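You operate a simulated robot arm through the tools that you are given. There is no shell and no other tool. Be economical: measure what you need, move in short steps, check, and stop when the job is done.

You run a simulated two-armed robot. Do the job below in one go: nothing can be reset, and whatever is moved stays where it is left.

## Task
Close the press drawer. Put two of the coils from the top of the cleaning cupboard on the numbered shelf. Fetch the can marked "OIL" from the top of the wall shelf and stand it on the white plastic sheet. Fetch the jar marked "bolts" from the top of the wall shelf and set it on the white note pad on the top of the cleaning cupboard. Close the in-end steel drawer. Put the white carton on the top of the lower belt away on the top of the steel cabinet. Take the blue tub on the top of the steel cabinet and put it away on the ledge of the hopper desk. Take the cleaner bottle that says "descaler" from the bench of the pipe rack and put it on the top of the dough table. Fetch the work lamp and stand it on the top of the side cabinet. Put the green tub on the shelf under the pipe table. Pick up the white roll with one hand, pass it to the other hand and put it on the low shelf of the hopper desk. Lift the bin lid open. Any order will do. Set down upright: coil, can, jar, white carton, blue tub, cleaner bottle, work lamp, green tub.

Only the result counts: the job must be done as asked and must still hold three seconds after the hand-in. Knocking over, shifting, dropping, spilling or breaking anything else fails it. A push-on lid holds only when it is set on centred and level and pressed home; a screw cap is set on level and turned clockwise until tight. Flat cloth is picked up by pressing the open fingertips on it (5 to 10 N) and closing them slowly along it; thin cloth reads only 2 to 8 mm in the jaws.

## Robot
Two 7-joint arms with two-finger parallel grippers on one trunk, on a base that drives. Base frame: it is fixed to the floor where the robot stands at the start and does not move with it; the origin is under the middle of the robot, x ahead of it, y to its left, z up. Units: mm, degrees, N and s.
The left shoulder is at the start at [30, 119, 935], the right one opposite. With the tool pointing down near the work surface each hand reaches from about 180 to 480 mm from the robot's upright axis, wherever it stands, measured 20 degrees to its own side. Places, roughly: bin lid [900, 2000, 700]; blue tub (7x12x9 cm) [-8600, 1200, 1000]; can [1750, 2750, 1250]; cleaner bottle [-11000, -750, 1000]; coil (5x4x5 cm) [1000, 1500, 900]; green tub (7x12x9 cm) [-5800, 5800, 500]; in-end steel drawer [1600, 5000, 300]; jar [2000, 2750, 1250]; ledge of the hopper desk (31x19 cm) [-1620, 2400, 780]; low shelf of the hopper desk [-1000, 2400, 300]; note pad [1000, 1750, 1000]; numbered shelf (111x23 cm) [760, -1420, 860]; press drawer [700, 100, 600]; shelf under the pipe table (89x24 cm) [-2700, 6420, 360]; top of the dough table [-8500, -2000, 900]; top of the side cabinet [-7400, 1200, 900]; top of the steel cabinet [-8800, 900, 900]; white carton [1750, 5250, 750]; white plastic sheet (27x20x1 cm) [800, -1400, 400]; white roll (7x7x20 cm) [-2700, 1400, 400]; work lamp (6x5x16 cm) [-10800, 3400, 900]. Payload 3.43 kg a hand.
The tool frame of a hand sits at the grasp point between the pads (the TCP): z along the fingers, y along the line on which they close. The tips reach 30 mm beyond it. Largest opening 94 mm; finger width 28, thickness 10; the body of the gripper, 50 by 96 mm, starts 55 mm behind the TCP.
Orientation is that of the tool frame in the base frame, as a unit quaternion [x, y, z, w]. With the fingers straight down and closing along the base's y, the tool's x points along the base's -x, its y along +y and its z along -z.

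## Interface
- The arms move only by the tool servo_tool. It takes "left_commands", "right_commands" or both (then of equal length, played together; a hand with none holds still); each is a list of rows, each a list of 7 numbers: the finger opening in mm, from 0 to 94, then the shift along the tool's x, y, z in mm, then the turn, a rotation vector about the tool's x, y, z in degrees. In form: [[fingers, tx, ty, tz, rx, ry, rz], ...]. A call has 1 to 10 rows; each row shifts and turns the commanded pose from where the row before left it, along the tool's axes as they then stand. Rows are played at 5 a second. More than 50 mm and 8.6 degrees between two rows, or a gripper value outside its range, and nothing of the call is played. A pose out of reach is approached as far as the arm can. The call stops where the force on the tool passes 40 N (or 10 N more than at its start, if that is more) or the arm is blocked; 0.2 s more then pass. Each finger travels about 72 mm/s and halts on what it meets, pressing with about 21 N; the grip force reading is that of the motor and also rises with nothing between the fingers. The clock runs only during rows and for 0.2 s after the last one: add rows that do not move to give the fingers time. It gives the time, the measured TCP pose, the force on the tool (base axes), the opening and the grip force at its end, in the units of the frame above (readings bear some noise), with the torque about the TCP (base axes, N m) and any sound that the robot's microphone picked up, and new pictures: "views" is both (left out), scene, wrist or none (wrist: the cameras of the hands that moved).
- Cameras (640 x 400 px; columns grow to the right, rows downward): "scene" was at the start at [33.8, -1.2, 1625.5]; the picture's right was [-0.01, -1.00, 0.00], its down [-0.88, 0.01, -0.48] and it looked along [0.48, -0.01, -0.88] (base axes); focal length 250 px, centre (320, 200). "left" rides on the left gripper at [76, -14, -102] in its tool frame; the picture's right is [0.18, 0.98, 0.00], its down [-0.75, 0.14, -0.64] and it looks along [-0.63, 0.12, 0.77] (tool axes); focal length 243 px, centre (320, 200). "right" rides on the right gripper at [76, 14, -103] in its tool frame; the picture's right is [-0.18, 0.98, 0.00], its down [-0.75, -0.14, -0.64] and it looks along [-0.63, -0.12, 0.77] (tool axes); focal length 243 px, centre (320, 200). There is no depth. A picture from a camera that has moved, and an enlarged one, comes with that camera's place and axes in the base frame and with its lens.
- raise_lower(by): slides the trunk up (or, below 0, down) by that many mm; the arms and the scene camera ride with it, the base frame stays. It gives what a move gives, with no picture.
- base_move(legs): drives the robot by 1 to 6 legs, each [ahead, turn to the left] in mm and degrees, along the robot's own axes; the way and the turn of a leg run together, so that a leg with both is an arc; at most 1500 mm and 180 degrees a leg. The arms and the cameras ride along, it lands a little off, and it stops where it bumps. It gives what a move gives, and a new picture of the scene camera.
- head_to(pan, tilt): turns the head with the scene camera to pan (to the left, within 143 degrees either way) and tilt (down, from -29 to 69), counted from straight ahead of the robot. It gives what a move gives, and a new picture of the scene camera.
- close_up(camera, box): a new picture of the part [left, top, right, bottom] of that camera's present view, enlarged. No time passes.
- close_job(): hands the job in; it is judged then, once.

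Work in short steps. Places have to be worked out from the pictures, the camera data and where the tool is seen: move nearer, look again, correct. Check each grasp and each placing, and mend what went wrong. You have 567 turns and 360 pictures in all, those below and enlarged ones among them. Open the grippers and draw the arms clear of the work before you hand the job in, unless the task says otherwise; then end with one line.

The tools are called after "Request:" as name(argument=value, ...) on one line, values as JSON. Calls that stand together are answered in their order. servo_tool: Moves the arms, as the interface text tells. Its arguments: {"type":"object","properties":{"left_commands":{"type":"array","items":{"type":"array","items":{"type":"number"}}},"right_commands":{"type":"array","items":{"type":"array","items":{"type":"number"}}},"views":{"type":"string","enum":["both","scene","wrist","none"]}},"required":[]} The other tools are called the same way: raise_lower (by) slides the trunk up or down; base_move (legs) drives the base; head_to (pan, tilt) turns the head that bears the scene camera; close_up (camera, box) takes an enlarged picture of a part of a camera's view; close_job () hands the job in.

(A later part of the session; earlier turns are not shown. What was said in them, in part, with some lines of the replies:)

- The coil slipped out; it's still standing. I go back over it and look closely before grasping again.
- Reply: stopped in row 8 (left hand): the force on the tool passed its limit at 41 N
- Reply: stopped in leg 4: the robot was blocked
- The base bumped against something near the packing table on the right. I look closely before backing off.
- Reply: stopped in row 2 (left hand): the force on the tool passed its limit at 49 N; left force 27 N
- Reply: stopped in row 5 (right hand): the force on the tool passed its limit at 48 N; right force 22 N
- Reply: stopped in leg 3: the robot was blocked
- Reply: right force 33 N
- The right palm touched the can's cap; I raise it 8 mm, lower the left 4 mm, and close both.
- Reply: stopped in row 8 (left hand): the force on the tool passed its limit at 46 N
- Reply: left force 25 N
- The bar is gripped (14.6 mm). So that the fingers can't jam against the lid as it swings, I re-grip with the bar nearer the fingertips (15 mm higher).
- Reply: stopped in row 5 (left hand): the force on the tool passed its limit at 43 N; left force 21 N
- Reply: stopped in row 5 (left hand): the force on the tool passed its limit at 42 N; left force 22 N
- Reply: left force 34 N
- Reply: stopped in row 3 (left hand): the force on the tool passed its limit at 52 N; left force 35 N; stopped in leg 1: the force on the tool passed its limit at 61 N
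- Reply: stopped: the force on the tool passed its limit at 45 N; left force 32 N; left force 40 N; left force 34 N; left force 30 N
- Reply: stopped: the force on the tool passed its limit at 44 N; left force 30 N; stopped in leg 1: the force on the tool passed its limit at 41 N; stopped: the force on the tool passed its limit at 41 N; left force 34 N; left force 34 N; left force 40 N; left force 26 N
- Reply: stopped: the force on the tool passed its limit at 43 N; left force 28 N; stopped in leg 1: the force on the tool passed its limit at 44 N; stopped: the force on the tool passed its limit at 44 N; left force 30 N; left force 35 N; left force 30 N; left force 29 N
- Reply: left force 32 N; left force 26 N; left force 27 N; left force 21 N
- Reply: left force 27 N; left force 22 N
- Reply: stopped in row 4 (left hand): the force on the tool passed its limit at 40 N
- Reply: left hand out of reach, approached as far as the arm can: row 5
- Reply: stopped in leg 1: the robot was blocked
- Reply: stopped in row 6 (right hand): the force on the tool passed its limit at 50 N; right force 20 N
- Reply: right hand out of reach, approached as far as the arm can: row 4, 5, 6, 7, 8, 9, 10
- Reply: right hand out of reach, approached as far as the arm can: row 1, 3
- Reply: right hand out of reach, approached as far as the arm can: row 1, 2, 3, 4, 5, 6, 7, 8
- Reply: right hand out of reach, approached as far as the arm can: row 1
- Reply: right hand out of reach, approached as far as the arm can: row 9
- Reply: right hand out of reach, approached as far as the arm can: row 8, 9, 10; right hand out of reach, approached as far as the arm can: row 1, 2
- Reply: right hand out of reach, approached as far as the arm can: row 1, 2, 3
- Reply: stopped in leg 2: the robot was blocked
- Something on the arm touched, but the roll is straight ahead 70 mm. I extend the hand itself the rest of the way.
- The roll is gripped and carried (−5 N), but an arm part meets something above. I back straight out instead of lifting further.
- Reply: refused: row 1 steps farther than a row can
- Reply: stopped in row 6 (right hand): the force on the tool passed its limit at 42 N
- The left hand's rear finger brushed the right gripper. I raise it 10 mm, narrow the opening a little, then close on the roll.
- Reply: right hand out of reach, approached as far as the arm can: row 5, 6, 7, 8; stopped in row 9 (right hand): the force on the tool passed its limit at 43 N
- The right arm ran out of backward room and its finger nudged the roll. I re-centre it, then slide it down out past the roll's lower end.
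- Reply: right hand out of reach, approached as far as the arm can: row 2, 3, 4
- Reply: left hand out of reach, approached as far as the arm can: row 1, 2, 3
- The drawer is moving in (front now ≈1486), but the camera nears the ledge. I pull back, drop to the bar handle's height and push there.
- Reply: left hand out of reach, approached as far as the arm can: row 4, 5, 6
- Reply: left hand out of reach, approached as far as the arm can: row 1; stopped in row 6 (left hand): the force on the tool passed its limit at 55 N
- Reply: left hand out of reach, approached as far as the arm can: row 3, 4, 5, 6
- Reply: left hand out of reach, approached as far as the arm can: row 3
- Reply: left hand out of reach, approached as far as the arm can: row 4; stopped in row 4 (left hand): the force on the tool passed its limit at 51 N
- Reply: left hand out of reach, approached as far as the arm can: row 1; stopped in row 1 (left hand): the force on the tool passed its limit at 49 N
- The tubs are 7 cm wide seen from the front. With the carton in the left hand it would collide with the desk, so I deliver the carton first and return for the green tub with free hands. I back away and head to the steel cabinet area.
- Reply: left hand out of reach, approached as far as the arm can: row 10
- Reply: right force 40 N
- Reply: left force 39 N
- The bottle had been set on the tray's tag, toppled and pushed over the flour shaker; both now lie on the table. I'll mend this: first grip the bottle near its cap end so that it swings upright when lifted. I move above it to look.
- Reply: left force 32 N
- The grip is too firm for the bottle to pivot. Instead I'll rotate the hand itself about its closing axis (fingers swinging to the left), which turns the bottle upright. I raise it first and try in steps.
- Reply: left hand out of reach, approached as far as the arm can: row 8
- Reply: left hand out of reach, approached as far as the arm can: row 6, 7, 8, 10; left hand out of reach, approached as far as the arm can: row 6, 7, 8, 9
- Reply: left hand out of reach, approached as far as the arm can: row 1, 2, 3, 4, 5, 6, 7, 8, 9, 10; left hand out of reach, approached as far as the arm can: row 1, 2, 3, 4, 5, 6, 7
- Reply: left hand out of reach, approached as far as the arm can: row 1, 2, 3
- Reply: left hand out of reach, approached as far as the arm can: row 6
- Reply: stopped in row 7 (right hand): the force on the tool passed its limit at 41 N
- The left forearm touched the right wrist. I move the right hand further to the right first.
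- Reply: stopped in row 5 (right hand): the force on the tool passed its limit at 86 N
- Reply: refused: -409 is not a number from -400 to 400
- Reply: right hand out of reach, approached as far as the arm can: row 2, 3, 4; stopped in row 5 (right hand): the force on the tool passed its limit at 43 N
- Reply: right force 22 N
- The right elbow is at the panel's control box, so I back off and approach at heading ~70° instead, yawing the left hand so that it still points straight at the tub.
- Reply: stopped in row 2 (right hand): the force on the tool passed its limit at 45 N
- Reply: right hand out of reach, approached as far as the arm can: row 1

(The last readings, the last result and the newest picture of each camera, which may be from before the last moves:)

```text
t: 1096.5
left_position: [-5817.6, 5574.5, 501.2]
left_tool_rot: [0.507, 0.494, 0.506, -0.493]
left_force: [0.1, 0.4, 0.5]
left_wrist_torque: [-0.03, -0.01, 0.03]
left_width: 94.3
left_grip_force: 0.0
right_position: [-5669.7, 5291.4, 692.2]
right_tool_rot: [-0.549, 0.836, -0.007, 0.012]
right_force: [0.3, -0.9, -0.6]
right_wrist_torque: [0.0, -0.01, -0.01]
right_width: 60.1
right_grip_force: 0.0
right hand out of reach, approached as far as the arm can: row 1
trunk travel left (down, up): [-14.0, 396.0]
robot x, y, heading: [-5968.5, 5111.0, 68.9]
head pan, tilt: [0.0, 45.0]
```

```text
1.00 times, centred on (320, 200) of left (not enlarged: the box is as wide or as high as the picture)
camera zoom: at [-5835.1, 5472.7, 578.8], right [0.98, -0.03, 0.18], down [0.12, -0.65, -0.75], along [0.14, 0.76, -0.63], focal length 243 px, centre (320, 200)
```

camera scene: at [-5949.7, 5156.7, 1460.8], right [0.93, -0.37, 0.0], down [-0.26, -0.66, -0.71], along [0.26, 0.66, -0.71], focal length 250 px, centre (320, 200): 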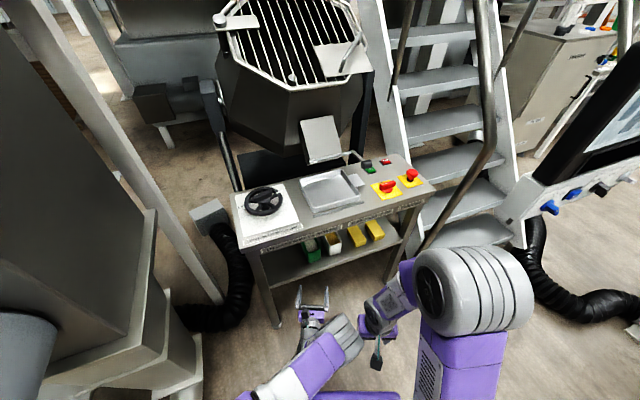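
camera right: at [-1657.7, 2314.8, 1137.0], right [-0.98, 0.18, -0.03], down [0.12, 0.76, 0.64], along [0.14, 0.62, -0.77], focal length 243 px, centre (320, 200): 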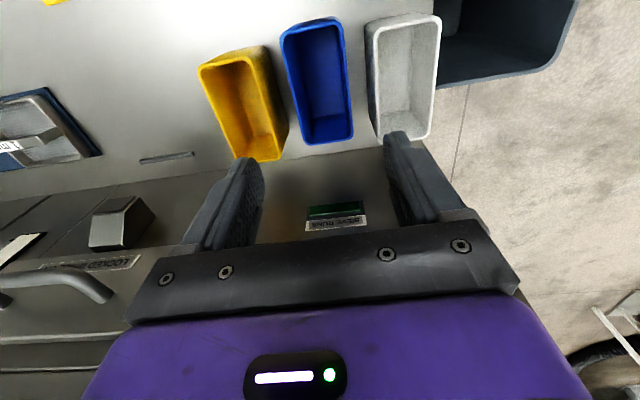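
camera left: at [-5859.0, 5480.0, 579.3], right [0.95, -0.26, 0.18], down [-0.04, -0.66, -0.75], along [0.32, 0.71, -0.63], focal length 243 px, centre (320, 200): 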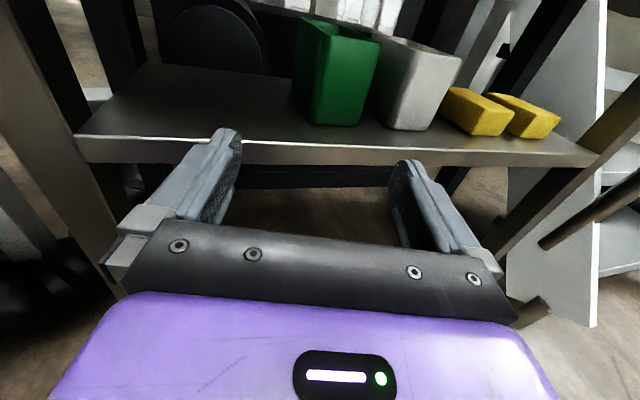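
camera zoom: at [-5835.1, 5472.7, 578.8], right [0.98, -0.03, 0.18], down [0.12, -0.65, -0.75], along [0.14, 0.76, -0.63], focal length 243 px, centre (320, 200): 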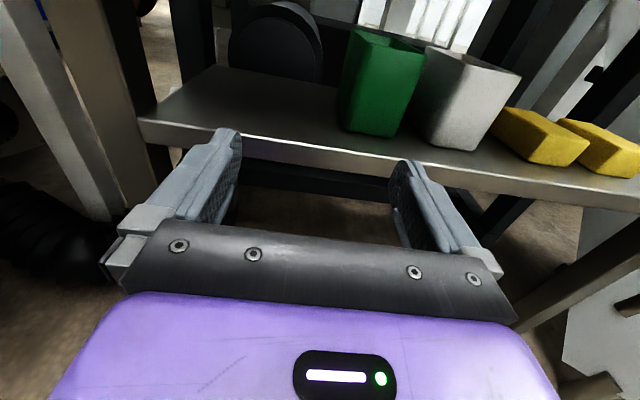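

Triangulated tub: front face y≈5732, x≈−5750, shelf z≈469. Driving 200 mm along my heading brings the hand right onto it.

Request:
servo_tool(left_commands=[[94, 8, -6, 0, 0, 0, 0], [94, 0, 0, 0, 0, 0, 0]], views="none")

Request:
base_move(legs=[[150, 0]])

Request:
close_up(camera="left", box=[0, 0, 640, 400])

```text
t: 1097.1
left_position: [-5824.3, 5575.9, 509.6]
left_tool_rot: [0.508, 0.493, 0.506, -0.493]
left_force: [0.4, 0.2, -0.4]
left_wrist_torque: [0.02, 0.0, -0.02]
left_width: 94.1
left_grip_force: 0.0
right_position: [-5670.5, 5290.7, 693.1]
right_tool_rot: [-0.548, 0.837, -0.008, 0.012]
right_force: [-0.8, -0.3, 0.0]
right_wrist_torque: [0.0, 0.04, -0.01]
right_width: 60.2
right_grip_force: 0.1
trunk travel left (down, up): [-14.0, 396.0]
robot x, y, heading: [-5966.2, 5109.7, 68.5]
head pan, tilt: [0.0, 45.0]
```

```text
t: 1098.4
left_position: [-5768.0, 5714.5, 509.9]
left_tool_rot: [0.508, 0.493, 0.506, -0.493]
left_force: [0.6, -0.2, -0.3]
left_wrist_torque: [0.02, -0.01, 0.01]
left_width: 93.9
left_grip_force: 0.2
right_position: [-5615.9, 5429.9, 691.9]
right_tool_rot: [-0.548, 0.836, -0.007, 0.012]
right_force: [-0.3, 0.2, -0.6]
right_wrist_torque: [-0.01, -0.01, -0.05]
right_width: 59.9
right_grip_force: 0.1
trunk travel left (down, up): [-14.0, 396.0]
robot x, y, heading: [-5913.9, 5245.3, 68.6]
head pan, tilt: [0.0, 45.0]
camera scene: at [-5894.8, 5296.5, 1460.7], right [0.93, -0.37, 0.0], down [-0.26, -0.66, -0.71], along [0.26, 0.66, -0.71], focal length 250 px, centre (320, 200)
```

scene: 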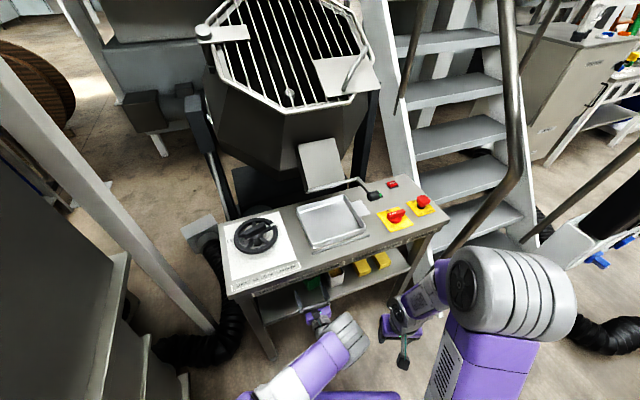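

```text
1.00 times, centred on (320, 200) of left (not enlarged: the box is as wide or as high as the picture)
camera zoom: at [-5787.3, 5612.9, 587.3], right [0.98, -0.03, 0.18], down [0.12, -0.65, -0.75], along [0.14, 0.76, -0.63], focal length 243 px, centre (320, 200)
```

zoom: 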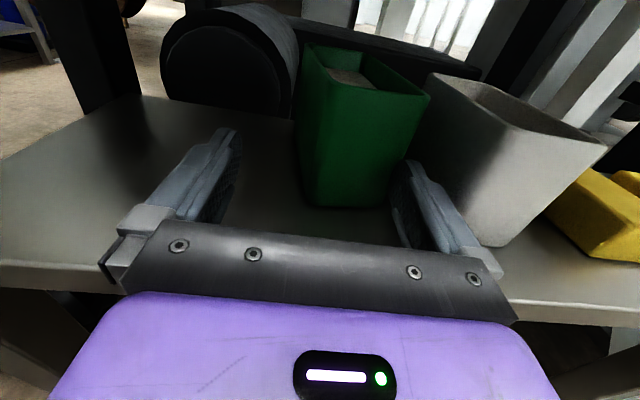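

The tub is ~25 mm further right than the hand. I back the hand up slightly, shift right 27 mm, then advance straight.

Request:
servo_tool(left_commands=[[94, 0, 0, -25, 0, 0, 0], [94, 0, 14, 0, 0, 0, 0], [94, 0, 13, 0, 0, 0, 0], [94, 0, 0, 20, 0, 0, 0], [94, 0, 0, 0, 0, 0, 0]], views="wrist")

```text
t: 1099.6
left_position: [-5741.6, 5707.8, 509.3]
left_tool_rot: [0.508, 0.493, 0.505, -0.493]
left_force: [0.2, -0.6, 0.6]
left_wrist_torque: [0.0, 0.0, 0.01]
left_width: 94.0
left_grip_force: 0.0
right_position: [-5615.8, 5430.0, 692.4]
right_tool_rot: [-0.548, 0.836, -0.007, 0.012]
right_force: [0.6, 0.3, 0.2]
right_wrist_torque: [0.01, -0.02, 0.01]
right_width: 60.1
right_grip_force: 0.0
trunk travel left (down, up): [-14.0, 396.0]
robot x, y, heading: [-5911.0, 5247.4, 68.8]
head pan, tilt: [0.0, 45.0]
camera left: at [-5759.5, 5605.4, 587.3], right [0.98, -0.03, 0.18], down [0.12, -0.65, -0.75], along [0.14, 0.76, -0.63], focal length 243 px, centre (320, 200)
```

left: 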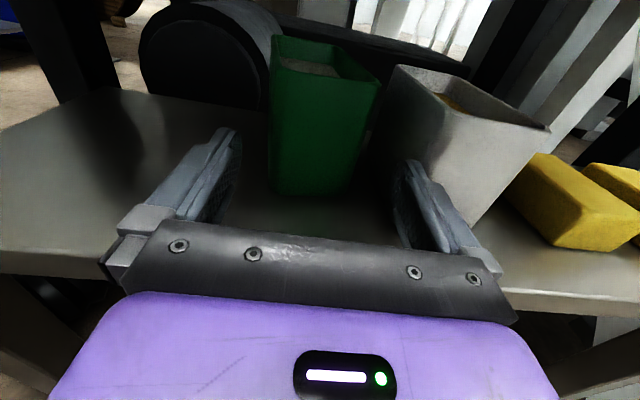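

Centred now. I narrow the opening a little, advance 72 mm and close gently.

Request:
servo_tool(left_commands=[[88, 0, 0, 24, 0, 0, 0], [88, 0, 0, 24, 0, 0, 0], [88, 0, 0, 24, 0, 0, 0], [78, 0, 0, 0, 0, 0, 0], [68, 0, 0, 0, 0, 0, 0], [40, 0, 0, 0, 0, 0, 0], [0, 0, 0, 0, 0, 0, 0], [0, 0, 0, 0, 0, 0, 0]], views="wrist")

```text
t: 1100.2
left_position: [-5738.7, 5741.8, 510.3]
left_tool_rot: [0.509, 0.493, 0.505, -0.492]
left_force: [-0.8, -8.6, 3.7]
left_wrist_torque: [-0.5, 0.1, 0.12]
left_width: 87.9
left_grip_force: 0.0
right_position: [-5615.0, 5431.6, 691.6]
right_tool_rot: [-0.548, 0.836, -0.008, 0.013]
right_force: [-1.0, 0.5, 0.0]
right_wrist_torque: [-0.03, -0.01, -0.02]
right_width: 59.9
right_grip_force: 0.0
trunk travel left (down, up): [-14.0, 396.0]
robot x, y, heading: [-5914.5, 5247.4, 68.5]
head pan, tilt: [0.0, 45.0]
stopped in row 2 (left hand): the force on the tool passed its limit at 87 N (the readings are from after the stop); the commanded pose is now the measured one
camera left: at [-5757.0, 5639.3, 588.1], right [0.98, -0.02, 0.18], down [0.12, -0.65, -0.75], along [0.13, 0.76, -0.64], focal length 243 px, centre (320, 200)
```

left: 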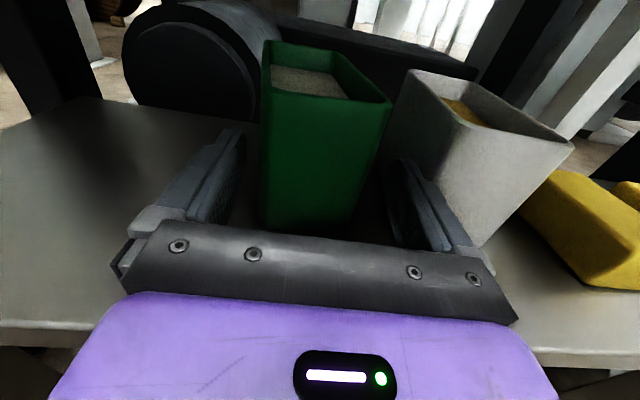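

Judging by the torque, the wrist flange met the shelf's front edge (about 58 mm below the TCP). I back up a bit, raise the hand 28 mm and advance again.

Request:
servo_tool(left_commands=[[88, 0, 0, -10, 0, 0, 0], [88, 28, 0, 0, 0, 0, 0], [88, 0, 0, 20, 0, 0, 0], [88, 0, 0, 20, 0, 0, 0], [88, 0, 0, 10, 0, 0, 0], [88, 0, 0, 0, 0, 0, 0]], views="wrist")

```text
t: 1101.6
left_position: [-5737.0, 5781.9, 539.4]
left_tool_rot: [0.508, 0.494, 0.504, -0.494]
left_force: [-2.6, -1.1, -1.0]
left_wrist_torque: [0.01, -0.02, 0.0]
left_width: 87.7
left_grip_force: 0.1
right_position: [-5615.8, 5430.9, 691.4]
right_tool_rot: [-0.549, 0.836, -0.008, 0.012]
right_force: [0.3, 0.5, 0.5]
right_wrist_torque: [-0.03, 0.01, 0.01]
right_width: 60.1
right_grip_force: 0.0
trunk travel left (down, up): [-14.0, 396.0]
robot x, y, heading: [-5910.8, 5250.1, 68.6]
head pan, tilt: [0.0, 45.0]
camera left: at [-5754.9, 5680.4, 615.9], right [0.98, -0.02, 0.18], down [0.12, -0.65, -0.75], along [0.13, 0.76, -0.64], focal length 243 px, centre (320, 200)
```

left: 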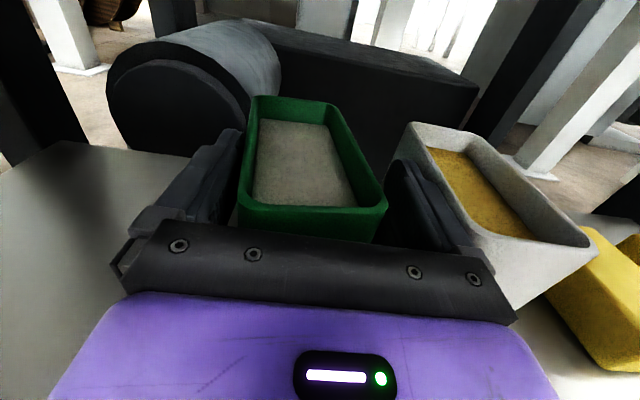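

The tub is well between the fingers (it holds grey contents, so I must keep it level). I close gently and lift a little.

Request:
servo_tool(left_commands=[[80, 0, 0, 0, 0, 0, 0], [72, 0, 0, 0, 0, 0, 0], [60, 0, 0, 0, 0, 0, 0], [30, 0, 0, 0, 0, 0, 0], [0, 0, 0, 0, 0, 0, 0], [0, 0, 0, 0, 0, 0, 0]], views="none")

Request:
raise_lower(by=15)

```text
t: 1103.0
left_position: [-5736.5, 5781.0, 537.6]
left_tool_rot: [0.509, 0.493, 0.504, -0.493]
left_force: [-0.1, -0.4, 0.6]
left_wrist_torque: [0.04, -0.22, -0.03]
left_width: 66.4
left_grip_force: 20.9
right_position: [-5615.3, 5431.3, 692.5]
right_tool_rot: [-0.548, 0.836, -0.007, 0.012]
right_force: [1.1, -0.8, -0.8]
right_wrist_torque: [0.02, 0.0, 0.0]
right_width: 59.8
right_grip_force: 0.1
trunk travel left (down, up): [-14.0, 396.0]
robot x, y, heading: [-5912.4, 5246.6, 68.6]
head pan, tilt: [0.0, 45.0]
```

```text
t: 1103.6
left_position: [-5738.2, 5781.2, 552.4]
left_tool_rot: [0.508, 0.494, 0.504, -0.494]
left_force: [0.0, -0.1, -3.1]
left_wrist_torque: [-0.09, 0.01, 0.02]
left_width: 66.3
left_grip_force: 21.1
right_position: [-5615.4, 5431.1, 706.8]
right_tool_rot: [-0.548, 0.836, -0.008, 0.012]
right_force: [-1.2, -0.1, -0.3]
right_wrist_torque: [0.0, 0.01, 0.01]
right_width: 59.8
right_grip_force: 0.1
trunk travel left (down, up): [-29.0, 381.0]
robot x, y, heading: [-5911.8, 5245.9, 68.9]
head pan, tilt: [0.0, 45.0]
```

The green tub is lifted. I back out and drive round the hose and bucket to the pipe table.

Request:
base_move(legs=[[-350, 0], [0, -103.1], [1500, 0], [124, 0], [0, 44.5], [1500, 0]])

Request:
base_move(legs=[[226, 0], [0, 65.4], [1000, 0], [0, 14.6]])

```text
t: 1127.1
left_position: [-2740.5, 4189.1, 553.7]
left_tool_rot: [0.691, 0.159, 0.686, -0.162]
left_force: [-0.3, 0.7, -2.7]
left_wrist_torque: [-0.04, 0.08, 0.0]
left_width: 66.2
left_grip_force: 21.3
right_position: [-2993.9, 3918.8, 707.1]
right_tool_rot: [-0.036, 0.999, -0.013, 0.006]
right_force: [-0.7, -0.2, 0.0]
right_wrist_torque: [0.01, -0.01, 0.0]
right_width: 60.1
right_grip_force: 0.0
trunk travel left (down, up): [-29.0, 381.0]
robot x, y, heading: [-3295.7, 4096.7, 6.1]
head pan, tilt: [0.0, 45.0]
camera scene: at [-3243.7, 4101.9, 1475.7], right [0.11, -0.99, 0.0], down [-0.7, -0.08, -0.71], along [0.7, 0.08, -0.71], focal length 250 px, centre (320, 200)
```

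scene: 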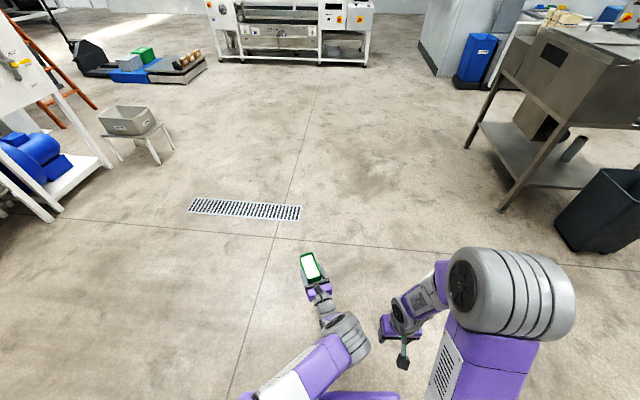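

```text
t: 1137.4
left_position: [-2764.8, 5637.1, 552.9]
left_tool_rot: [0.423, 0.569, 0.418, -0.568]
left_force: [0.1, 0.3, -4.1]
left_wrist_torque: [-0.09, -0.01, 0.0]
left_width: 65.8
left_grip_force: 21.2
right_position: [-2539.1, 5341.9, 706.2]
right_tool_rot: [-0.675, 0.738, -0.006, 0.013]
right_force: [-0.4, -0.5, -0.4]
right_wrist_torque: [-0.01, 0.0, -0.01]
right_width: 60.0
right_grip_force: 0.1
trunk travel left (down, up): [-29.0, 381.0]
robot x, y, heading: [-2761.4, 5075.3, 87.2]
head pan, tilt: [0.0, 45.0]
camera scene: at [-2762.1, 5126.4, 1475.7], right [1.0, -0.05, 0.0], down [-0.04, -0.71, -0.71], along [0.04, 0.71, -0.71], focal length 250 px, centre (320, 200)
```

scene: 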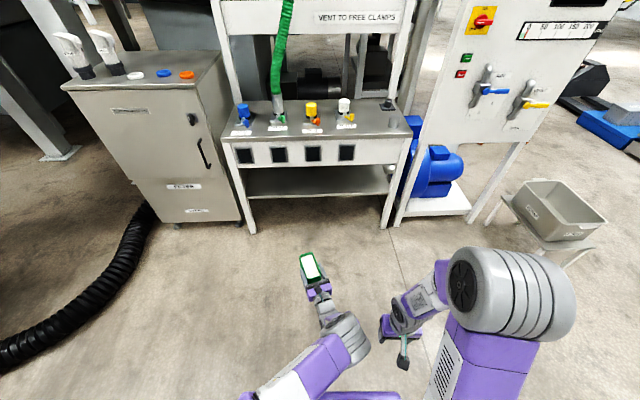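

The pipe table's shelf is empty (front edge y≈6285, z≈360). I straighten the hand, lower it and drive in, stopping short for a look.

Request:
raise_lower(by=-29)

Request:
servo_tool(left_commands=[[0, 0, 0, 0, -6, 0, 0], [0, 0, 0, 0, -6, 0, 0], [0, 0, 0, 0, -6, 0, 0], [0, -15, 0, -10, 0, 0, 0], [0, -15, 0, -10, 0, 0, 0], [0, -15, 0, 0, 0, 0, 0], [0, 0, 0, 0, 0, 0, 0]], views="none")

Request:
base_move(legs=[[540, 2.8]])

Request:
close_up(camera="left", box=[0, 0, 640, 400])

```text
t: 1138.1
left_position: [-2766.3, 5637.1, 524.1]
left_tool_rot: [0.423, 0.569, 0.419, -0.568]
left_force: [-0.5, -0.2, -1.4]
left_wrist_torque: [-0.11, -0.05, -0.01]
left_width: 66.2
left_grip_force: 21.4
right_position: [-2539.0, 5340.7, 678.2]
right_tool_rot: [-0.675, 0.738, -0.006, 0.014]
right_force: [0.8, -0.2, 0.4]
right_wrist_torque: [-0.03, 0.0, 0.01]
right_width: 60.0
right_grip_force: 0.1
trunk travel left (down, up): [0.0, 410.0]
robot x, y, heading: [-2764.2, 5079.1, 86.8]
head pan, tilt: [0.0, 45.0]
```

```text
t: 1139.7
left_position: [-2766.9, 5615.7, 478.8]
left_tool_rot: [0.507, 0.497, 0.502, -0.495]
left_force: [-0.2, -0.6, -2.6]
left_wrist_torque: [-0.09, 0.01, -0.04]
left_width: 66.1
left_grip_force: 21.0
right_position: [-2539.1, 5341.9, 679.1]
right_tool_rot: [-0.675, 0.738, -0.006, 0.013]
right_force: [-0.7, 0.5, -0.2]
right_wrist_torque: [0.04, 0.0, -0.02]
right_width: 60.2
right_grip_force: 0.1
trunk travel left (down, up): [0.0, 410.0]
robot x, y, heading: [-2765.9, 5077.4, 87.0]
head pan, tilt: [0.0, 45.0]
```

```text
t: 1142.8
left_position: [-2777.5, 6146.3, 478.9]
left_tool_rot: [0.494, 0.509, 0.489, -0.507]
left_force: [-0.2, -1.1, -3.8]
left_wrist_torque: [-0.12, 0.02, 0.02]
left_width: 66.2
left_grip_force: 21.3
right_position: [-2538.3, 5884.4, 677.3]
right_tool_rot: [-0.693, 0.721, -0.005, 0.014]
right_force: [0.6, 0.3, 0.0]
right_wrist_torque: [0.0, -0.01, 0.0]
right_width: 60.1
right_grip_force: 0.0
trunk travel left (down, up): [0.0, 410.0]
robot x, y, heading: [-2751.3, 5608.2, 89.8]
head pan, tilt: [0.0, 45.0]
camera scene: at [-2749.3, 5657.8, 1446.7], right [1.0, 0.0, 0.0], down [0.0, -0.71, -0.71], along [0.0, 0.71, -0.71], focal length 250 px, centre (320, 200)
```

scene: 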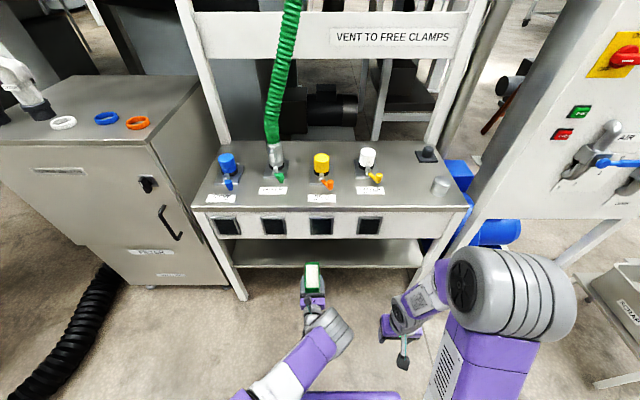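

```text
1.00 times, centred on (320, 200) of left (not enlarged: the box is as wide or as high as the picture)
camera zoom: at [-2789.6, 6044.3, 556.9], right [0.98, 0.03, 0.18], down [0.16, -0.64, -0.75], along [0.09, 0.77, -0.64], focal length 243 px, centre (320, 200)
```

zoom: 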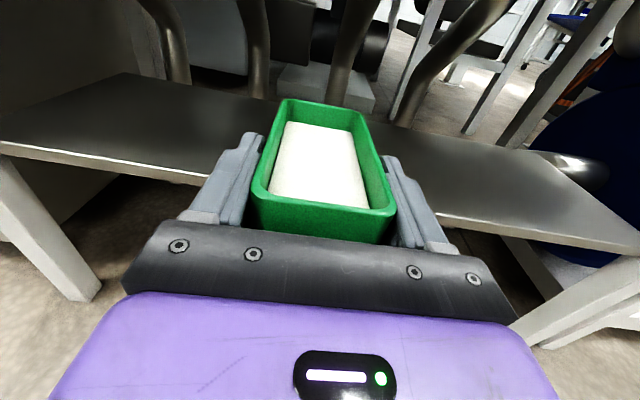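

Shelf edge at y≈6293. I drive 185 mm further so the tub is fully over the shelf, then lower it.

Request:
base_move(legs=[[185, 0]])

Request:
servo_tool(left_commands=[[0, -15, 0, 0, 0, 0, 0], [0, -10, 0, 0, 0, 0, 0], [0, -5, 0, 0, 0, 0, 0], [0, -4, 0, 0, 0, 0, 0], [0, -4, 0, 0, 0, 0, 0], [0, -4, 0, 0, 0, 0, 0], [0, -4, 0, 0, 0, 0, 0], [0, -4, 0, 0, 0, 0, 0]], views="wrist")

```text
t: 1144.3
left_position: [-2778.9, 6329.2, 478.8]
left_tool_rot: [0.495, 0.51, 0.489, -0.507]
left_force: [0.6, -0.4, -3.0]
left_wrist_torque: [-0.11, -0.01, -0.02]
left_width: 66.0
left_grip_force: 20.3
right_position: [-2537.3, 6066.7, 678.0]
right_tool_rot: [-0.694, 0.72, -0.006, 0.013]
right_force: [-0.9, -0.2, 0.4]
right_wrist_torque: [0.05, 0.01, 0.01]
right_width: 60.2
right_grip_force: 0.0
trunk travel left (down, up): [0.0, 410.0]
robot x, y, heading: [-2747.7, 5788.0, 89.9]
head pan, tilt: [0.0, 45.0]
camera scene: at [-2748.9, 5841.5, 1446.7], right [1.0, 0.0, 0.0], down [0.0, -0.71, -0.71], along [0.0, 0.71, -0.71], focal length 250 px, centre (320, 200)
```

scene: 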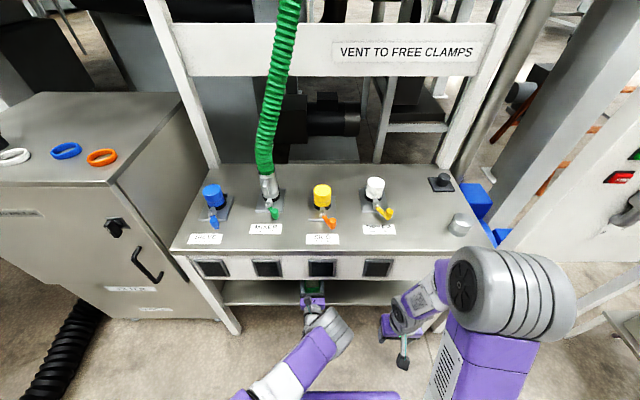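

```text
t: 1146.1
left_position: [-2778.5, 6330.4, 431.4]
left_tool_rot: [0.494, 0.509, 0.489, -0.507]
left_force: [0.0, -0.9, -0.9]
left_wrist_torque: [0.15, -0.13, -0.04]
left_width: 66.3
left_grip_force: 21.0
right_position: [-2537.9, 6067.0, 677.6]
right_tool_rot: [-0.693, 0.721, -0.005, 0.013]
right_force: [0.3, 0.3, -0.3]
right_wrist_torque: [-0.03, 0.0, 0.04]
right_width: 60.1
right_grip_force: 0.0
trunk travel left (down, up): [0.0, 410.0]
robot x, y, heading: [-2746.9, 5790.4, 89.9]
head pan, tilt: [0.0, 45.0]
camera left: at [-2790.3, 6228.1, 508.4], right [0.98, 0.03, 0.18], down [0.16, -0.64, -0.75], along [0.09, 0.77, -0.64], focal length 243 px, centre (320, 200)
```

left: 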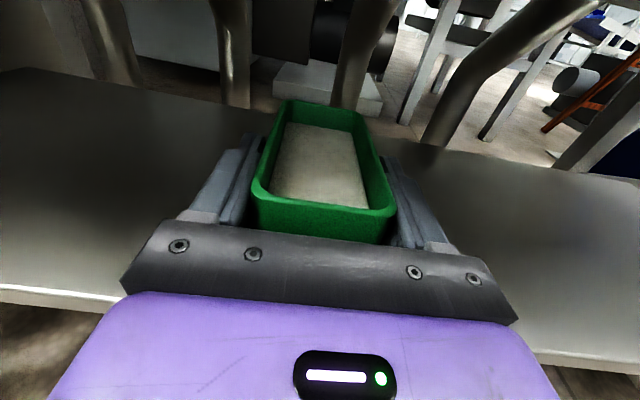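

It's nearly touching, but the tub's front may sit right at the shelf edge. I lift 8 mm, push 36 mm further in, and lower again.

Request:
servo_tool(left_commands=[[0, 8, 0, 0, 0, 0, 0], [0, 0, 0, 18, 0, 0, 0], [0, 0, 0, 18, 0, 0, 0], [0, -6, 0, 0, 0, 0, 0], [0, -3, 0, 0, 0, 0, 0], [0, -3, 0, 0, 0, 0, 0], [0, -3, 0, 0, 0, 0, 0], [0, 0, 0, 0, 0, 0, 0]], views="none")

```text
t: 1147.9
left_position: [-2783.8, 6363.0, 433.7]
left_tool_rot: [0.495, 0.51, 0.488, -0.507]
left_force: [0.1, 0.6, -2.8]
left_wrist_torque: [-0.09, -0.03, -0.01]
left_width: 66.0
left_grip_force: 20.9
left hand out of reach, approached as far as the arm can: row 4, 5, 6
right_position: [-2537.3, 6066.3, 678.5]
right_tool_rot: [-0.694, 0.72, -0.005, 0.013]
right_force: [0.6, 0.7, 0.1]
right_wrist_torque: [0.04, -0.03, -0.01]
right_width: 59.9
right_grip_force: 0.1
trunk travel left (down, up): [0.0, 410.0]
robot x, y, heading: [-2744.4, 5790.3, 90.0]
head pan, tilt: [0.0, 45.0]
```

At this extension the arm can't go lower. I pull the arm back and let the base go forward instead.

Request:
servo_tool(left_commands=[[0, 5, 0, -12, 0, 0, 0], [0, 5, 0, -20, 0, 0, 0], [0, 0, 0, -8, 0, 0, 0], [0, 0, 0, 0, 0, 0, 0]], views="none")

Request:
base_move(legs=[[42, 0]])

Request:
servo_tool(left_commands=[[0, -6, 0, 0, 0, 0, 0], [0, -4, 0, 0, 0, 0, 0], [0, -3, 0, 0, 0, 0, 0], [0, -3, 0, 0, 0, 0, 0], [0, -3, 0, 0, 0, 0, 0]], views="none")

```text
t: 1148.9
left_position: [-2780.5, 6321.8, 441.8]
left_tool_rot: [0.494, 0.51, 0.489, -0.507]
left_force: [0.5, 0.1, -3.4]
left_wrist_torque: [-0.07, -0.03, 0.0]
left_width: 66.3
left_grip_force: 21.2
right_position: [-2537.8, 6067.5, 678.4]
right_tool_rot: [-0.694, 0.72, -0.005, 0.013]
right_force: [-0.5, -0.7, 0.2]
right_wrist_torque: [-0.02, 0.04, 0.02]
right_width: 59.9
right_grip_force: 0.0
trunk travel left (down, up): [0.0, 410.0]
robot x, y, heading: [-2751.2, 5794.4, 90.0]
head pan, tilt: [0.0, 45.0]
```

```text
t: 1149.8
left_position: [-2780.8, 6362.8, 442.0]
left_tool_rot: [0.495, 0.51, 0.488, -0.507]
left_force: [0.1, 0.4, -3.7]
left_wrist_torque: [-0.07, -0.01, 0.01]
left_width: 66.0
left_grip_force: 21.2
right_position: [-2537.5, 6107.7, 677.7]
right_tool_rot: [-0.693, 0.721, -0.005, 0.014]
right_force: [0.1, 0.4, -1.3]
right_wrist_torque: [0.03, 0.0, 0.0]
right_width: 60.1
right_grip_force: 0.0
trunk travel left (down, up): [0.0, 410.0]
robot x, y, heading: [-2753.9, 5829.6, 90.1]
head pan, tilt: [0.0, 45.0]
camera scene: at [-2748.9, 5881.5, 1446.7], right [1.0, 0.0, 0.0], down [0.0, -0.71, -0.71], along [0.0, 0.71, -0.71], focal length 250 px, centre (320, 200)
```

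scene: 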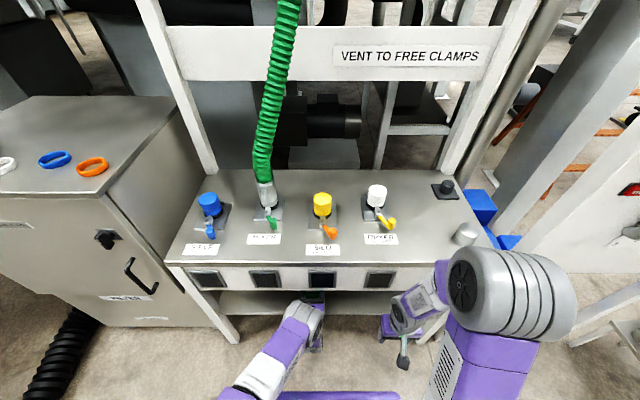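

```text
t: 1151.0
left_position: [-2781.8, 6363.2, 428.6]
left_tool_rot: [0.495, 0.509, 0.49, -0.506]
left_force: [3.2, 0.3, 5.1]
left_wrist_torque: [0.37, -0.14, -0.16]
left_width: 66.4
left_grip_force: 21.0
left hand out of reach, approached as far as the arm can: row 5
right_position: [-2537.8, 6107.3, 678.2]
right_tool_rot: [-0.693, 0.721, -0.004, 0.012]
right_force: [-0.3, 0.1, 0.0]
right_wrist_torque: [-0.02, -0.03, -0.02]
right_width: 59.9
right_grip_force: 0.1
trunk travel left (down, up): [0.0, 410.0]
robot x, y, heading: [-2748.3, 5828.3, 89.8]
head pan, tilt: [0.0, 45.0]
```

Contact, with the tub well inside the shelf. I open slowly and back out straight.

Request:
servo_tool(left_commands=[[68, 0, 0, 0, 0, 0, 0], [72, 0, 0, 0, 0, 0, 0], [80, 0, 0, 0, 0, 0, 0], [90, 0, 0, 0, 0, 0, 0], [90, 2, 0, 0, 0, 0, 0]], views="none")

Request:
base_move(legs=[[-350, 0]])

Request:
close_up(camera="left", box=[0, 0, 640, 400])

```text
t: 1152.2
left_position: [-2781.6, 6362.2, 430.1]
left_tool_rot: [0.494, 0.51, 0.489, -0.507]
left_force: [-0.7, 0.4, 0.9]
left_wrist_torque: [0.01, 0.01, 0.01]
left_width: 90.0
left_grip_force: 0.2
right_position: [-2537.7, 6107.8, 678.1]
right_tool_rot: [-0.693, 0.721, -0.004, 0.013]
right_force: [-0.4, 0.0, -0.8]
right_wrist_torque: [-0.03, -0.03, -0.01]
right_width: 59.9
right_grip_force: 0.0
trunk travel left (down, up): [0.0, 410.0]
robot x, y, heading: [-2748.9, 5827.7, 90.0]
head pan, tilt: [0.0, 45.0]
```

```text
t: 1154.5
left_position: [-2783.5, 6014.4, 430.1]
left_tool_rot: [0.493, 0.51, 0.489, -0.508]
left_force: [-0.4, 0.2, -0.4]
left_wrist_torque: [0.01, 0.0, 0.01]
left_width: 90.0
left_grip_force: 0.1
right_position: [-2537.4, 5760.0, 679.2]
right_tool_rot: [-0.694, 0.72, -0.006, 0.014]
right_force: [-0.1, 0.1, 0.2]
right_wrist_torque: [-0.01, 0.01, 0.01]
right_width: 60.0
right_grip_force: 0.0
trunk travel left (down, up): [0.0, 410.0]
robot x, y, heading: [-2746.7, 5482.2, 90.3]
head pan, tilt: [0.0, 45.0]
camera scene: at [-2748.8, 5532.6, 1446.8], right [1.0, 0.0, 0.0], down [0.0, -0.71, -0.71], along [0.0, 0.71, -0.71], focal length 250 px, centre (320, 200)
```

scene: 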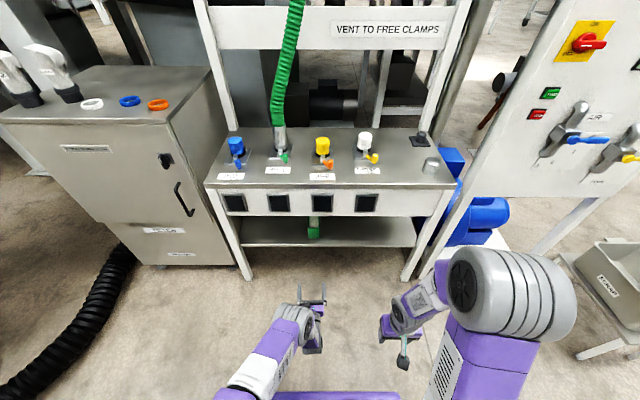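

```text
1.00 times, centred on (320, 200) of left (not enlarged: the box is as wide or as high as the picture)
camera zoom: at [-2795.4, 5912.0, 508.1], right [0.98, 0.04, 0.18], down [0.16, -0.64, -0.75], along [0.09, 0.77, -0.64], focal length 243 px, centre (320, 200)
```

zoom: 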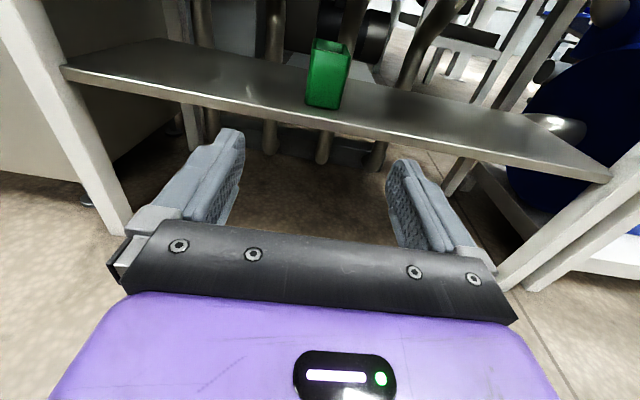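

The green tub stands on the shelf. To be certain about the press drawer (my first action), I go back and check it closely.

Request:
base_move(legs=[[0, -131.7], [1100, 0], [1100, 0], [1079, 0], [0, -48.3], [1450, 0]])

Request:
base_move(legs=[[1450, 0], [300, 0], [0, 90]])

```text
t: 1184.7
left_position: [-368.4, 1262.0, 429.6]
left_tool_rot: [0.509, -0.495, 0.506, 0.489]
left_force: [-0.1, 0.8, 0.2]
left_wrist_torque: [0.01, 0.0, 0.0]
left_width: 90.0
left_grip_force: 0.1
right_position: [-611.3, 1518.6, 676.9]
right_tool_rot: [0.722, 0.692, -0.014, -0.005]
right_force: [0.2, -0.4, 0.0]
right_wrist_torque: [0.02, 0.0, -0.01]
right_width: 60.4
right_grip_force: 0.0
trunk travel left (down, up): [0.0, 410.0]
robot x, y, heading: [-402.9, 1793.8, -90.3]
head pan, tilt: [0.0, 45.0]
camera scene: at [-402.5, 1743.3, 1446.8], right [-1.0, 0.01, 0.0], down [0.0, 0.71, -0.71], along [0.0, -0.71, -0.71], focal length 250 px, centre (320, 200)
```

scene: 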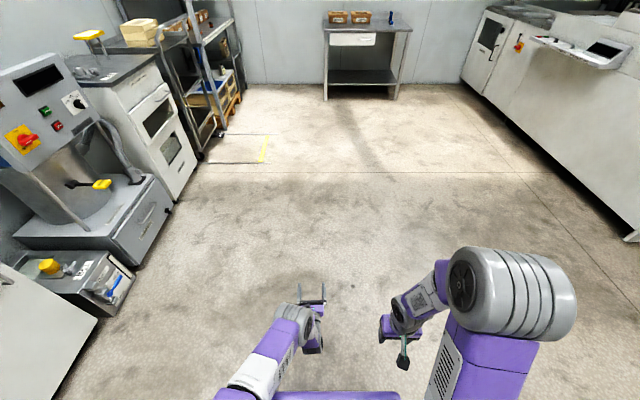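

```text
t: 1197.7
left_position: [99.4, 33.9, 429.6]
left_tool_rot: [0.71, 0.011, 0.704, -0.013]
left_force: [0.1, 0.0, -0.6]
left_wrist_torque: [-0.02, 0.0, 0.01]
left_width: 89.9
left_grip_force: 0.0
right_position: [-154.3, -209.5, 678.1]
right_tool_rot: [0.019, 1.0, -0.012, 0.005]
right_force: [0.7, 0.5, -0.7]
right_wrist_torque: [0.03, 0.01, 0.02]
right_width: 60.0
right_grip_force: 0.1
trunk travel left (down, up): [0.0, 410.0]
robot x, y, heading: [-431.2, 1.0, 0.1]
head pan, tilt: [0.0, 45.0]
camera scene: at [-382.1, 0.0, 1446.8], right [0.0, -1.0, 0.0], down [-0.71, 0.0, -0.71], along [0.71, 0.0, -0.71], focal length 250 px, centre (320, 200)
```

scene: 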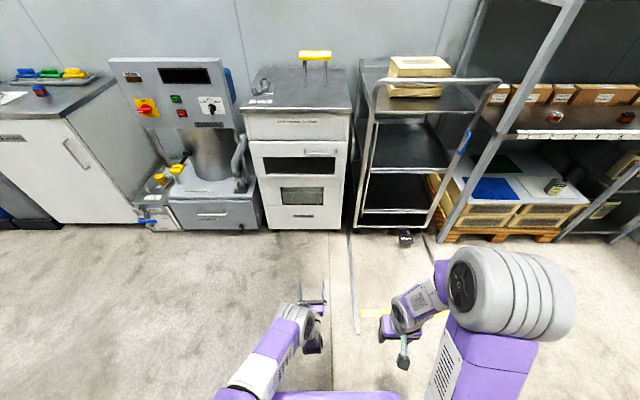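

I prepare one more firm push on the press drawer: left fingers closed, raised to the solid upper band of the front, left of the handle.

Request:
raise_lower(by=290)

Request:
servo_tool(left_commands=[[0, 0, -40, 0, 0, 0, 0], [0, 0, -40, 0, 0, 0, 0], [0, 0, -40, 0, 0, 0, 0], [0, 0, -30, 0, 0, 0, 0], [0, 0, 0, 0, 0, 0, 0]], views="none")

Request:
base_move(legs=[[470, 0]])

Request:
close_up(camera="left", box=[0, 0, 640, 400])

```text
t: 1200.6
left_position: [99.6, 34.7, 720.7]
left_tool_rot: [0.71, 0.012, 0.704, -0.014]
left_force: [-0.1, -0.3, 0.2]
left_wrist_torque: [0.01, 0.02, 0.02]
left_width: 90.3
left_grip_force: 0.1
right_position: [-155.6, -209.5, 967.9]
right_tool_rot: [0.019, 1.0, -0.013, 0.006]
right_force: [0.3, 0.1, 0.4]
right_wrist_torque: [0.01, 0.0, -0.04]
right_width: 60.0
right_grip_force: 0.2
trunk travel left (down, up): [-290.0, 120.0]
robot x, y, heading: [-429.9, -1.3, -0.1]
head pan, tilt: [0.0, 45.0]
```

```text
t: 1201.8
left_position: [93.7, 187.5, 719.5]
left_tool_rot: [0.71, 0.011, 0.704, -0.013]
left_force: [-0.4, 0.2, 0.2]
left_wrist_torque: [0.03, 0.01, 0.04]
left_width: 0.1
left_grip_force: 21.0
right_position: [-154.3, -209.5, 966.6]
right_tool_rot: [0.019, 1.0, -0.013, 0.005]
right_force: [0.0, 0.5, -0.9]
right_wrist_torque: [-0.02, -0.01, -0.01]
right_width: 60.0
right_grip_force: 0.1
trunk travel left (down, up): [-290.0, 120.0]
robot x, y, heading: [-435.0, -1.5, -0.2]
head pan, tilt: [0.0, 45.0]
```

```text
t: 1204.6
left_position: [556.6, 186.6, 719.2]
left_tool_rot: [0.71, 0.011, 0.704, -0.013]
left_force: [1.0, -0.7, 0.6]
left_wrist_torque: [-0.01, -0.01, -0.01]
left_width: 0.0
left_grip_force: 21.2
right_position: [308.1, -210.5, 968.2]
right_tool_rot: [0.02, 1.0, -0.013, 0.006]
right_force: [-0.3, 0.2, -0.3]
right_wrist_torque: [0.02, 0.01, -0.03]
right_width: 60.0
right_grip_force: 0.0
trunk travel left (down, up): [-290.0, 120.0]
robot x, y, heading: [30.7, -0.4, -0.2]
head pan, tilt: [0.0, 45.0]
camera scene: at [81.2, -0.6, 1736.7], right [0.0, -1.0, 0.0], down [-0.71, 0.0, -0.71], along [0.71, 0.0, -0.71], focal length 250 px, centre (320, 200)
```

scene: 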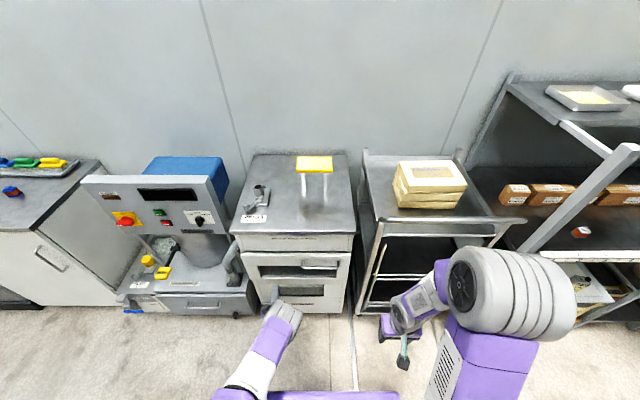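

```text
1.00 times, centred on (320, 200) of left (not enlarged: the box is as wide or as high as the picture)
camera zoom: at [453.4, 197.3, 797.3], right [0.04, -0.98, 0.18], down [-0.64, -0.16, -0.75], along [0.77, -0.09, -0.64], focal length 243 px, centre (320, 200)
```

zoom: 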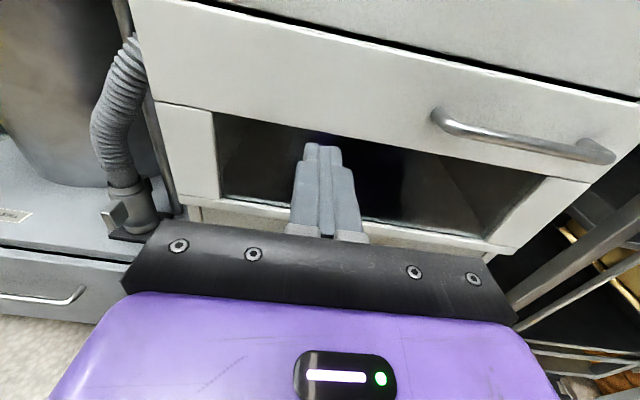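

The fingertips (z≈719) face the solid band above the recess. I drive up and push gently until it resists.

Request:
base_move(legs=[[95, 0]])

Request:
servo_tool(left_commands=[[0, 0, 0, 10, 0, 0, 0], [0, 0, 0, 10, 0, 0, 0], [0, 0, 0, 10, 0, 0, 0], [0, 0, 0, 10, 0, 0, 0], [0, 0, 0, 10, 0, 0, 0], [0, 0, 0, 10, 0, 0, 0], [0, 0, 0, 10, 0, 0, 0]], views="wrist")

```text
t: 1205.7
left_position: [650.4, 186.0, 719.6]
left_tool_rot: [0.71, 0.011, 0.704, -0.013]
left_force: [0.5, 0.1, -0.1]
left_wrist_torque: [-0.04, -0.01, -0.04]
left_width: 0.1
left_grip_force: 20.9
right_position: [401.6, -210.4, 967.9]
right_tool_rot: [0.019, 1.0, -0.013, 0.005]
right_force: [0.0, -0.7, -0.2]
right_wrist_torque: [0.0, 0.0, 0.01]
right_width: 60.0
right_grip_force: 0.1
trunk travel left (down, up): [-290.0, 120.0]
robot x, y, heading: [125.9, -2.0, -0.0]
head pan, tilt: [0.0, 45.0]
camera scene: at [175.1, -0.7, 1736.7], right [0.0, -1.0, 0.0], down [-0.71, 0.0, -0.71], along [0.71, 0.0, -0.71], focal length 250 px, centre (320, 200)
```

scene: 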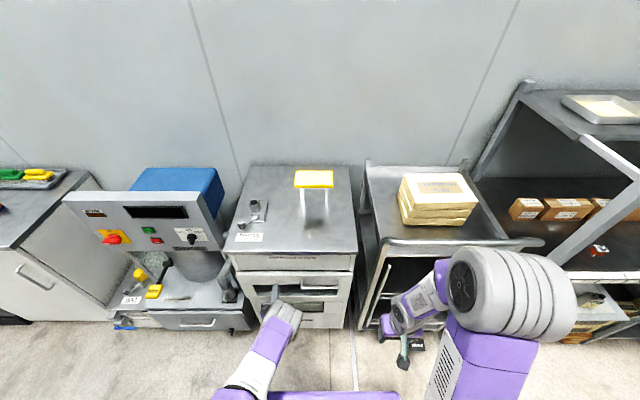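

```text
t: 1206.3
left_position: [664.7, 186.8, 720.2]
left_tool_rot: [0.709, 0.012, 0.705, -0.014]
left_force: [-22.0, -3.3, 14.2]
left_wrist_torque: [-0.07, -0.57, -0.25]
left_width: 0.0
left_grip_force: 21.4
right_position: [400.4, -210.3, 968.1]
right_tool_rot: [0.019, 1.0, -0.013, 0.007]
right_force: [1.0, 0.1, -0.2]
right_wrist_torque: [0.01, 0.0, -0.04]
right_width: 60.0
right_grip_force: 0.0
trunk travel left (down, up): [-290.0, 120.0]
robot x, y, heading: [123.1, 1.0, 0.1]
head pan, tilt: [0.0, 45.0]
stopped in row 3 (left hand): the force on the tool passed its limit at 44 N (the readings are from after the stop); the commanded pose is now the measured one
camera left: at [560.9, 197.2, 797.5], right [0.03, -0.98, 0.18], down [-0.64, -0.16, -0.75], along [0.77, -0.09, -0.64], focal length 243 px, centre (320, 200)
```

left: 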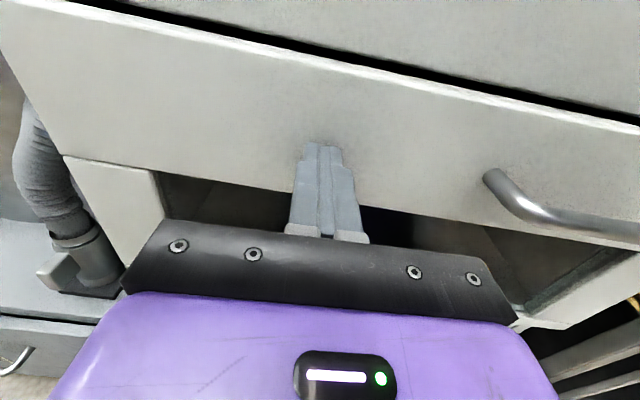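

The front stops firmly at x≈695, the same place as before, with no further travel. One close look at the gap for confidence.

Request:
close_up(camera="scene", box=[225, 235, 365, 335])

```text
4.00 times, centred on (295, 285) of scene
camera zoom: at [172.7, -0.8, 1736.9], right [0.0, -1.0, 0.0], down [-0.71, 0.0, -0.71], along [0.71, 0.0, -0.71], focal length 1001 px, centre (420, -140)
```

zoom: 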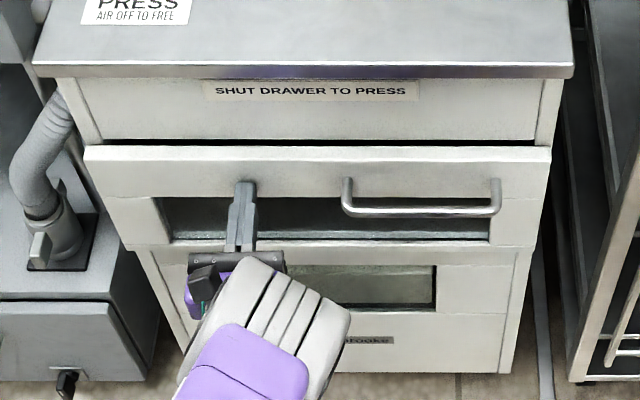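

The front still looks ~20–40 mm proud of the cabinet. I push harder using the base drive to see whether it yields.

Request:
base_move(legs=[[40, 0]])

```text
t: 1207.1
left_position: [665.1, 187.0, 718.7]
left_tool_rot: [0.707, 0.011, 0.707, -0.014]
left_force: [-21.9, -1.4, 19.0]
left_wrist_torque: [-0.12, -0.56, -0.21]
left_width: 0.1
left_grip_force: 21.3
right_position: [406.6, -211.5, 968.9]
right_tool_rot: [0.019, 1.0, -0.012, 0.006]
right_force: [-0.6, 1.1, 0.4]
right_wrist_torque: [0.01, 0.0, 0.02]
right_width: 60.2
right_grip_force: 0.1
trunk travel left (down, up): [-290.0, 120.0]
robot x, y, heading: [129.0, 1.5, 0.3]
head pan, tilt: [0.0, 45.0]
stopped in leg 1: the force on the tool passed its limit at 67 N (the readings are from after the stop); the commanded pose is now the measured one
camera scene: at [175.8, -1.9, 1736.9], right [0.0, -1.0, 0.0], down [-0.71, 0.0, -0.71], along [0.71, 0.0, -0.71], focal length 250 px, centre (320, 200)
```

scene: 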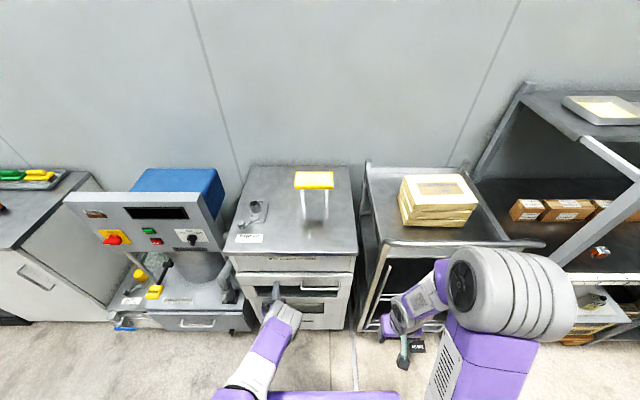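

It doesn't move at 67 N: that is its end stop, so the drawer is shut. I back away, open both grippers and finish with the arms clear.

Request:
base_move(legs=[[-400, 0]])

Request:
servo_tool(left_commands=[[94, 0, 0, 0, 0, 0, 0], [94, 0, 0, 0, 0, 0, 0], [94, 0, 0, 0, 0, 0, 0], [94, 0, 0, 0, 0, 0, 0]], right_commands=[[94, 0, 0, 0, 0, 0, 0], [94, 0, 0, 0, 0, 0, 0], [94, 0, 0, 0, 0, 0, 0], [94, 0, 0, 0, 0, 0, 0]], views="none")

Request:
close_up(camera="scene", box=[0, 60, 360, 300])

```text
t: 1209.5
left_position: [283.8, 184.2, 717.3]
left_tool_rot: [0.71, 0.009, 0.704, -0.011]
left_force: [0.2, 0.7, 0.5]
left_wrist_torque: [0.0, 0.02, 0.01]
left_width: 0.0
left_grip_force: 21.2
right_position: [20.7, -212.4, 968.2]
right_tool_rot: [0.023, 1.0, -0.013, 0.006]
right_force: [0.4, -0.5, -1.0]
right_wrist_torque: [-0.01, -0.06, 0.0]
right_width: 59.8
right_grip_force: 0.1
trunk travel left (down, up): [-290.0, 120.0]
robot x, y, heading: [-257.0, 2.9, -0.5]
head pan, tilt: [0.0, 45.0]
camera scene: at [-205.3, 0.3, 1736.8], right [-0.01, -1.0, 0.0], down [-0.71, 0.0, -0.71], along [0.71, 0.0, -0.71], focal length 250 px, centre (320, 200)
```

scene: 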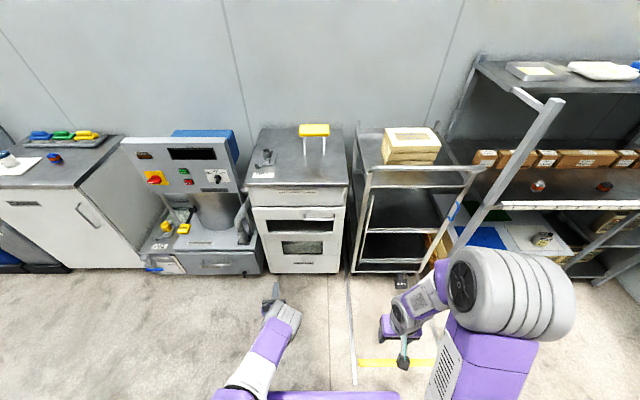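

```text
t: 1210.5
left_position: [283.5, 185.2, 716.9]
left_tool_rot: [0.71, 0.009, 0.704, -0.011]
left_force: [0.1, 0.5, 0.2]
left_wrist_torque: [0.02, -0.02, 0.0]
left_width: 93.9
left_grip_force: 0.1
right_position: [21.6, -210.5, 969.1]
right_tool_rot: [0.023, 1.0, -0.014, 0.006]
right_force: [0.1, 0.3, -1.0]
right_wrist_torque: [-0.02, -0.02, -0.02]
right_width: 93.8
right_grip_force: 0.1
trunk travel left (down, up): [-290.0, 120.0]
robot x, y, heading: [-254.7, -1.0, -0.5]
head pan, tilt: [0.0, 45.0]
```

```text
1.67 times, centred on (180, 180) of scene
camera zoom: at [-204.5, 0.3, 1736.8], right [-0.01, -1.0, 0.0], down [-0.71, 0.0, -0.71], along [0.71, 0.0, -0.71], focal length 417 px, centre (553, 233)
```

zoom: 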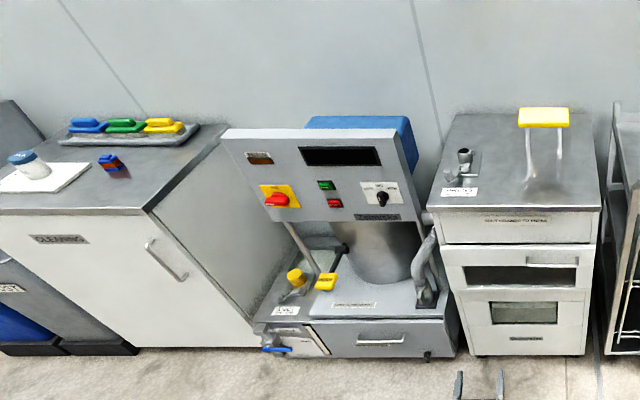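

Every item on the list is in place, both grippers are open and the arms are clear of the work, so I hand the job in.

Request:
close_job()

```text
The job is handed in.
```

The job is handed in with all twelve items placed as asked, but setting down the descaler bottle knocked over the flour shaker on the dough table; I stood the bottle and shaker up again, with the shaker back at about its original spot.
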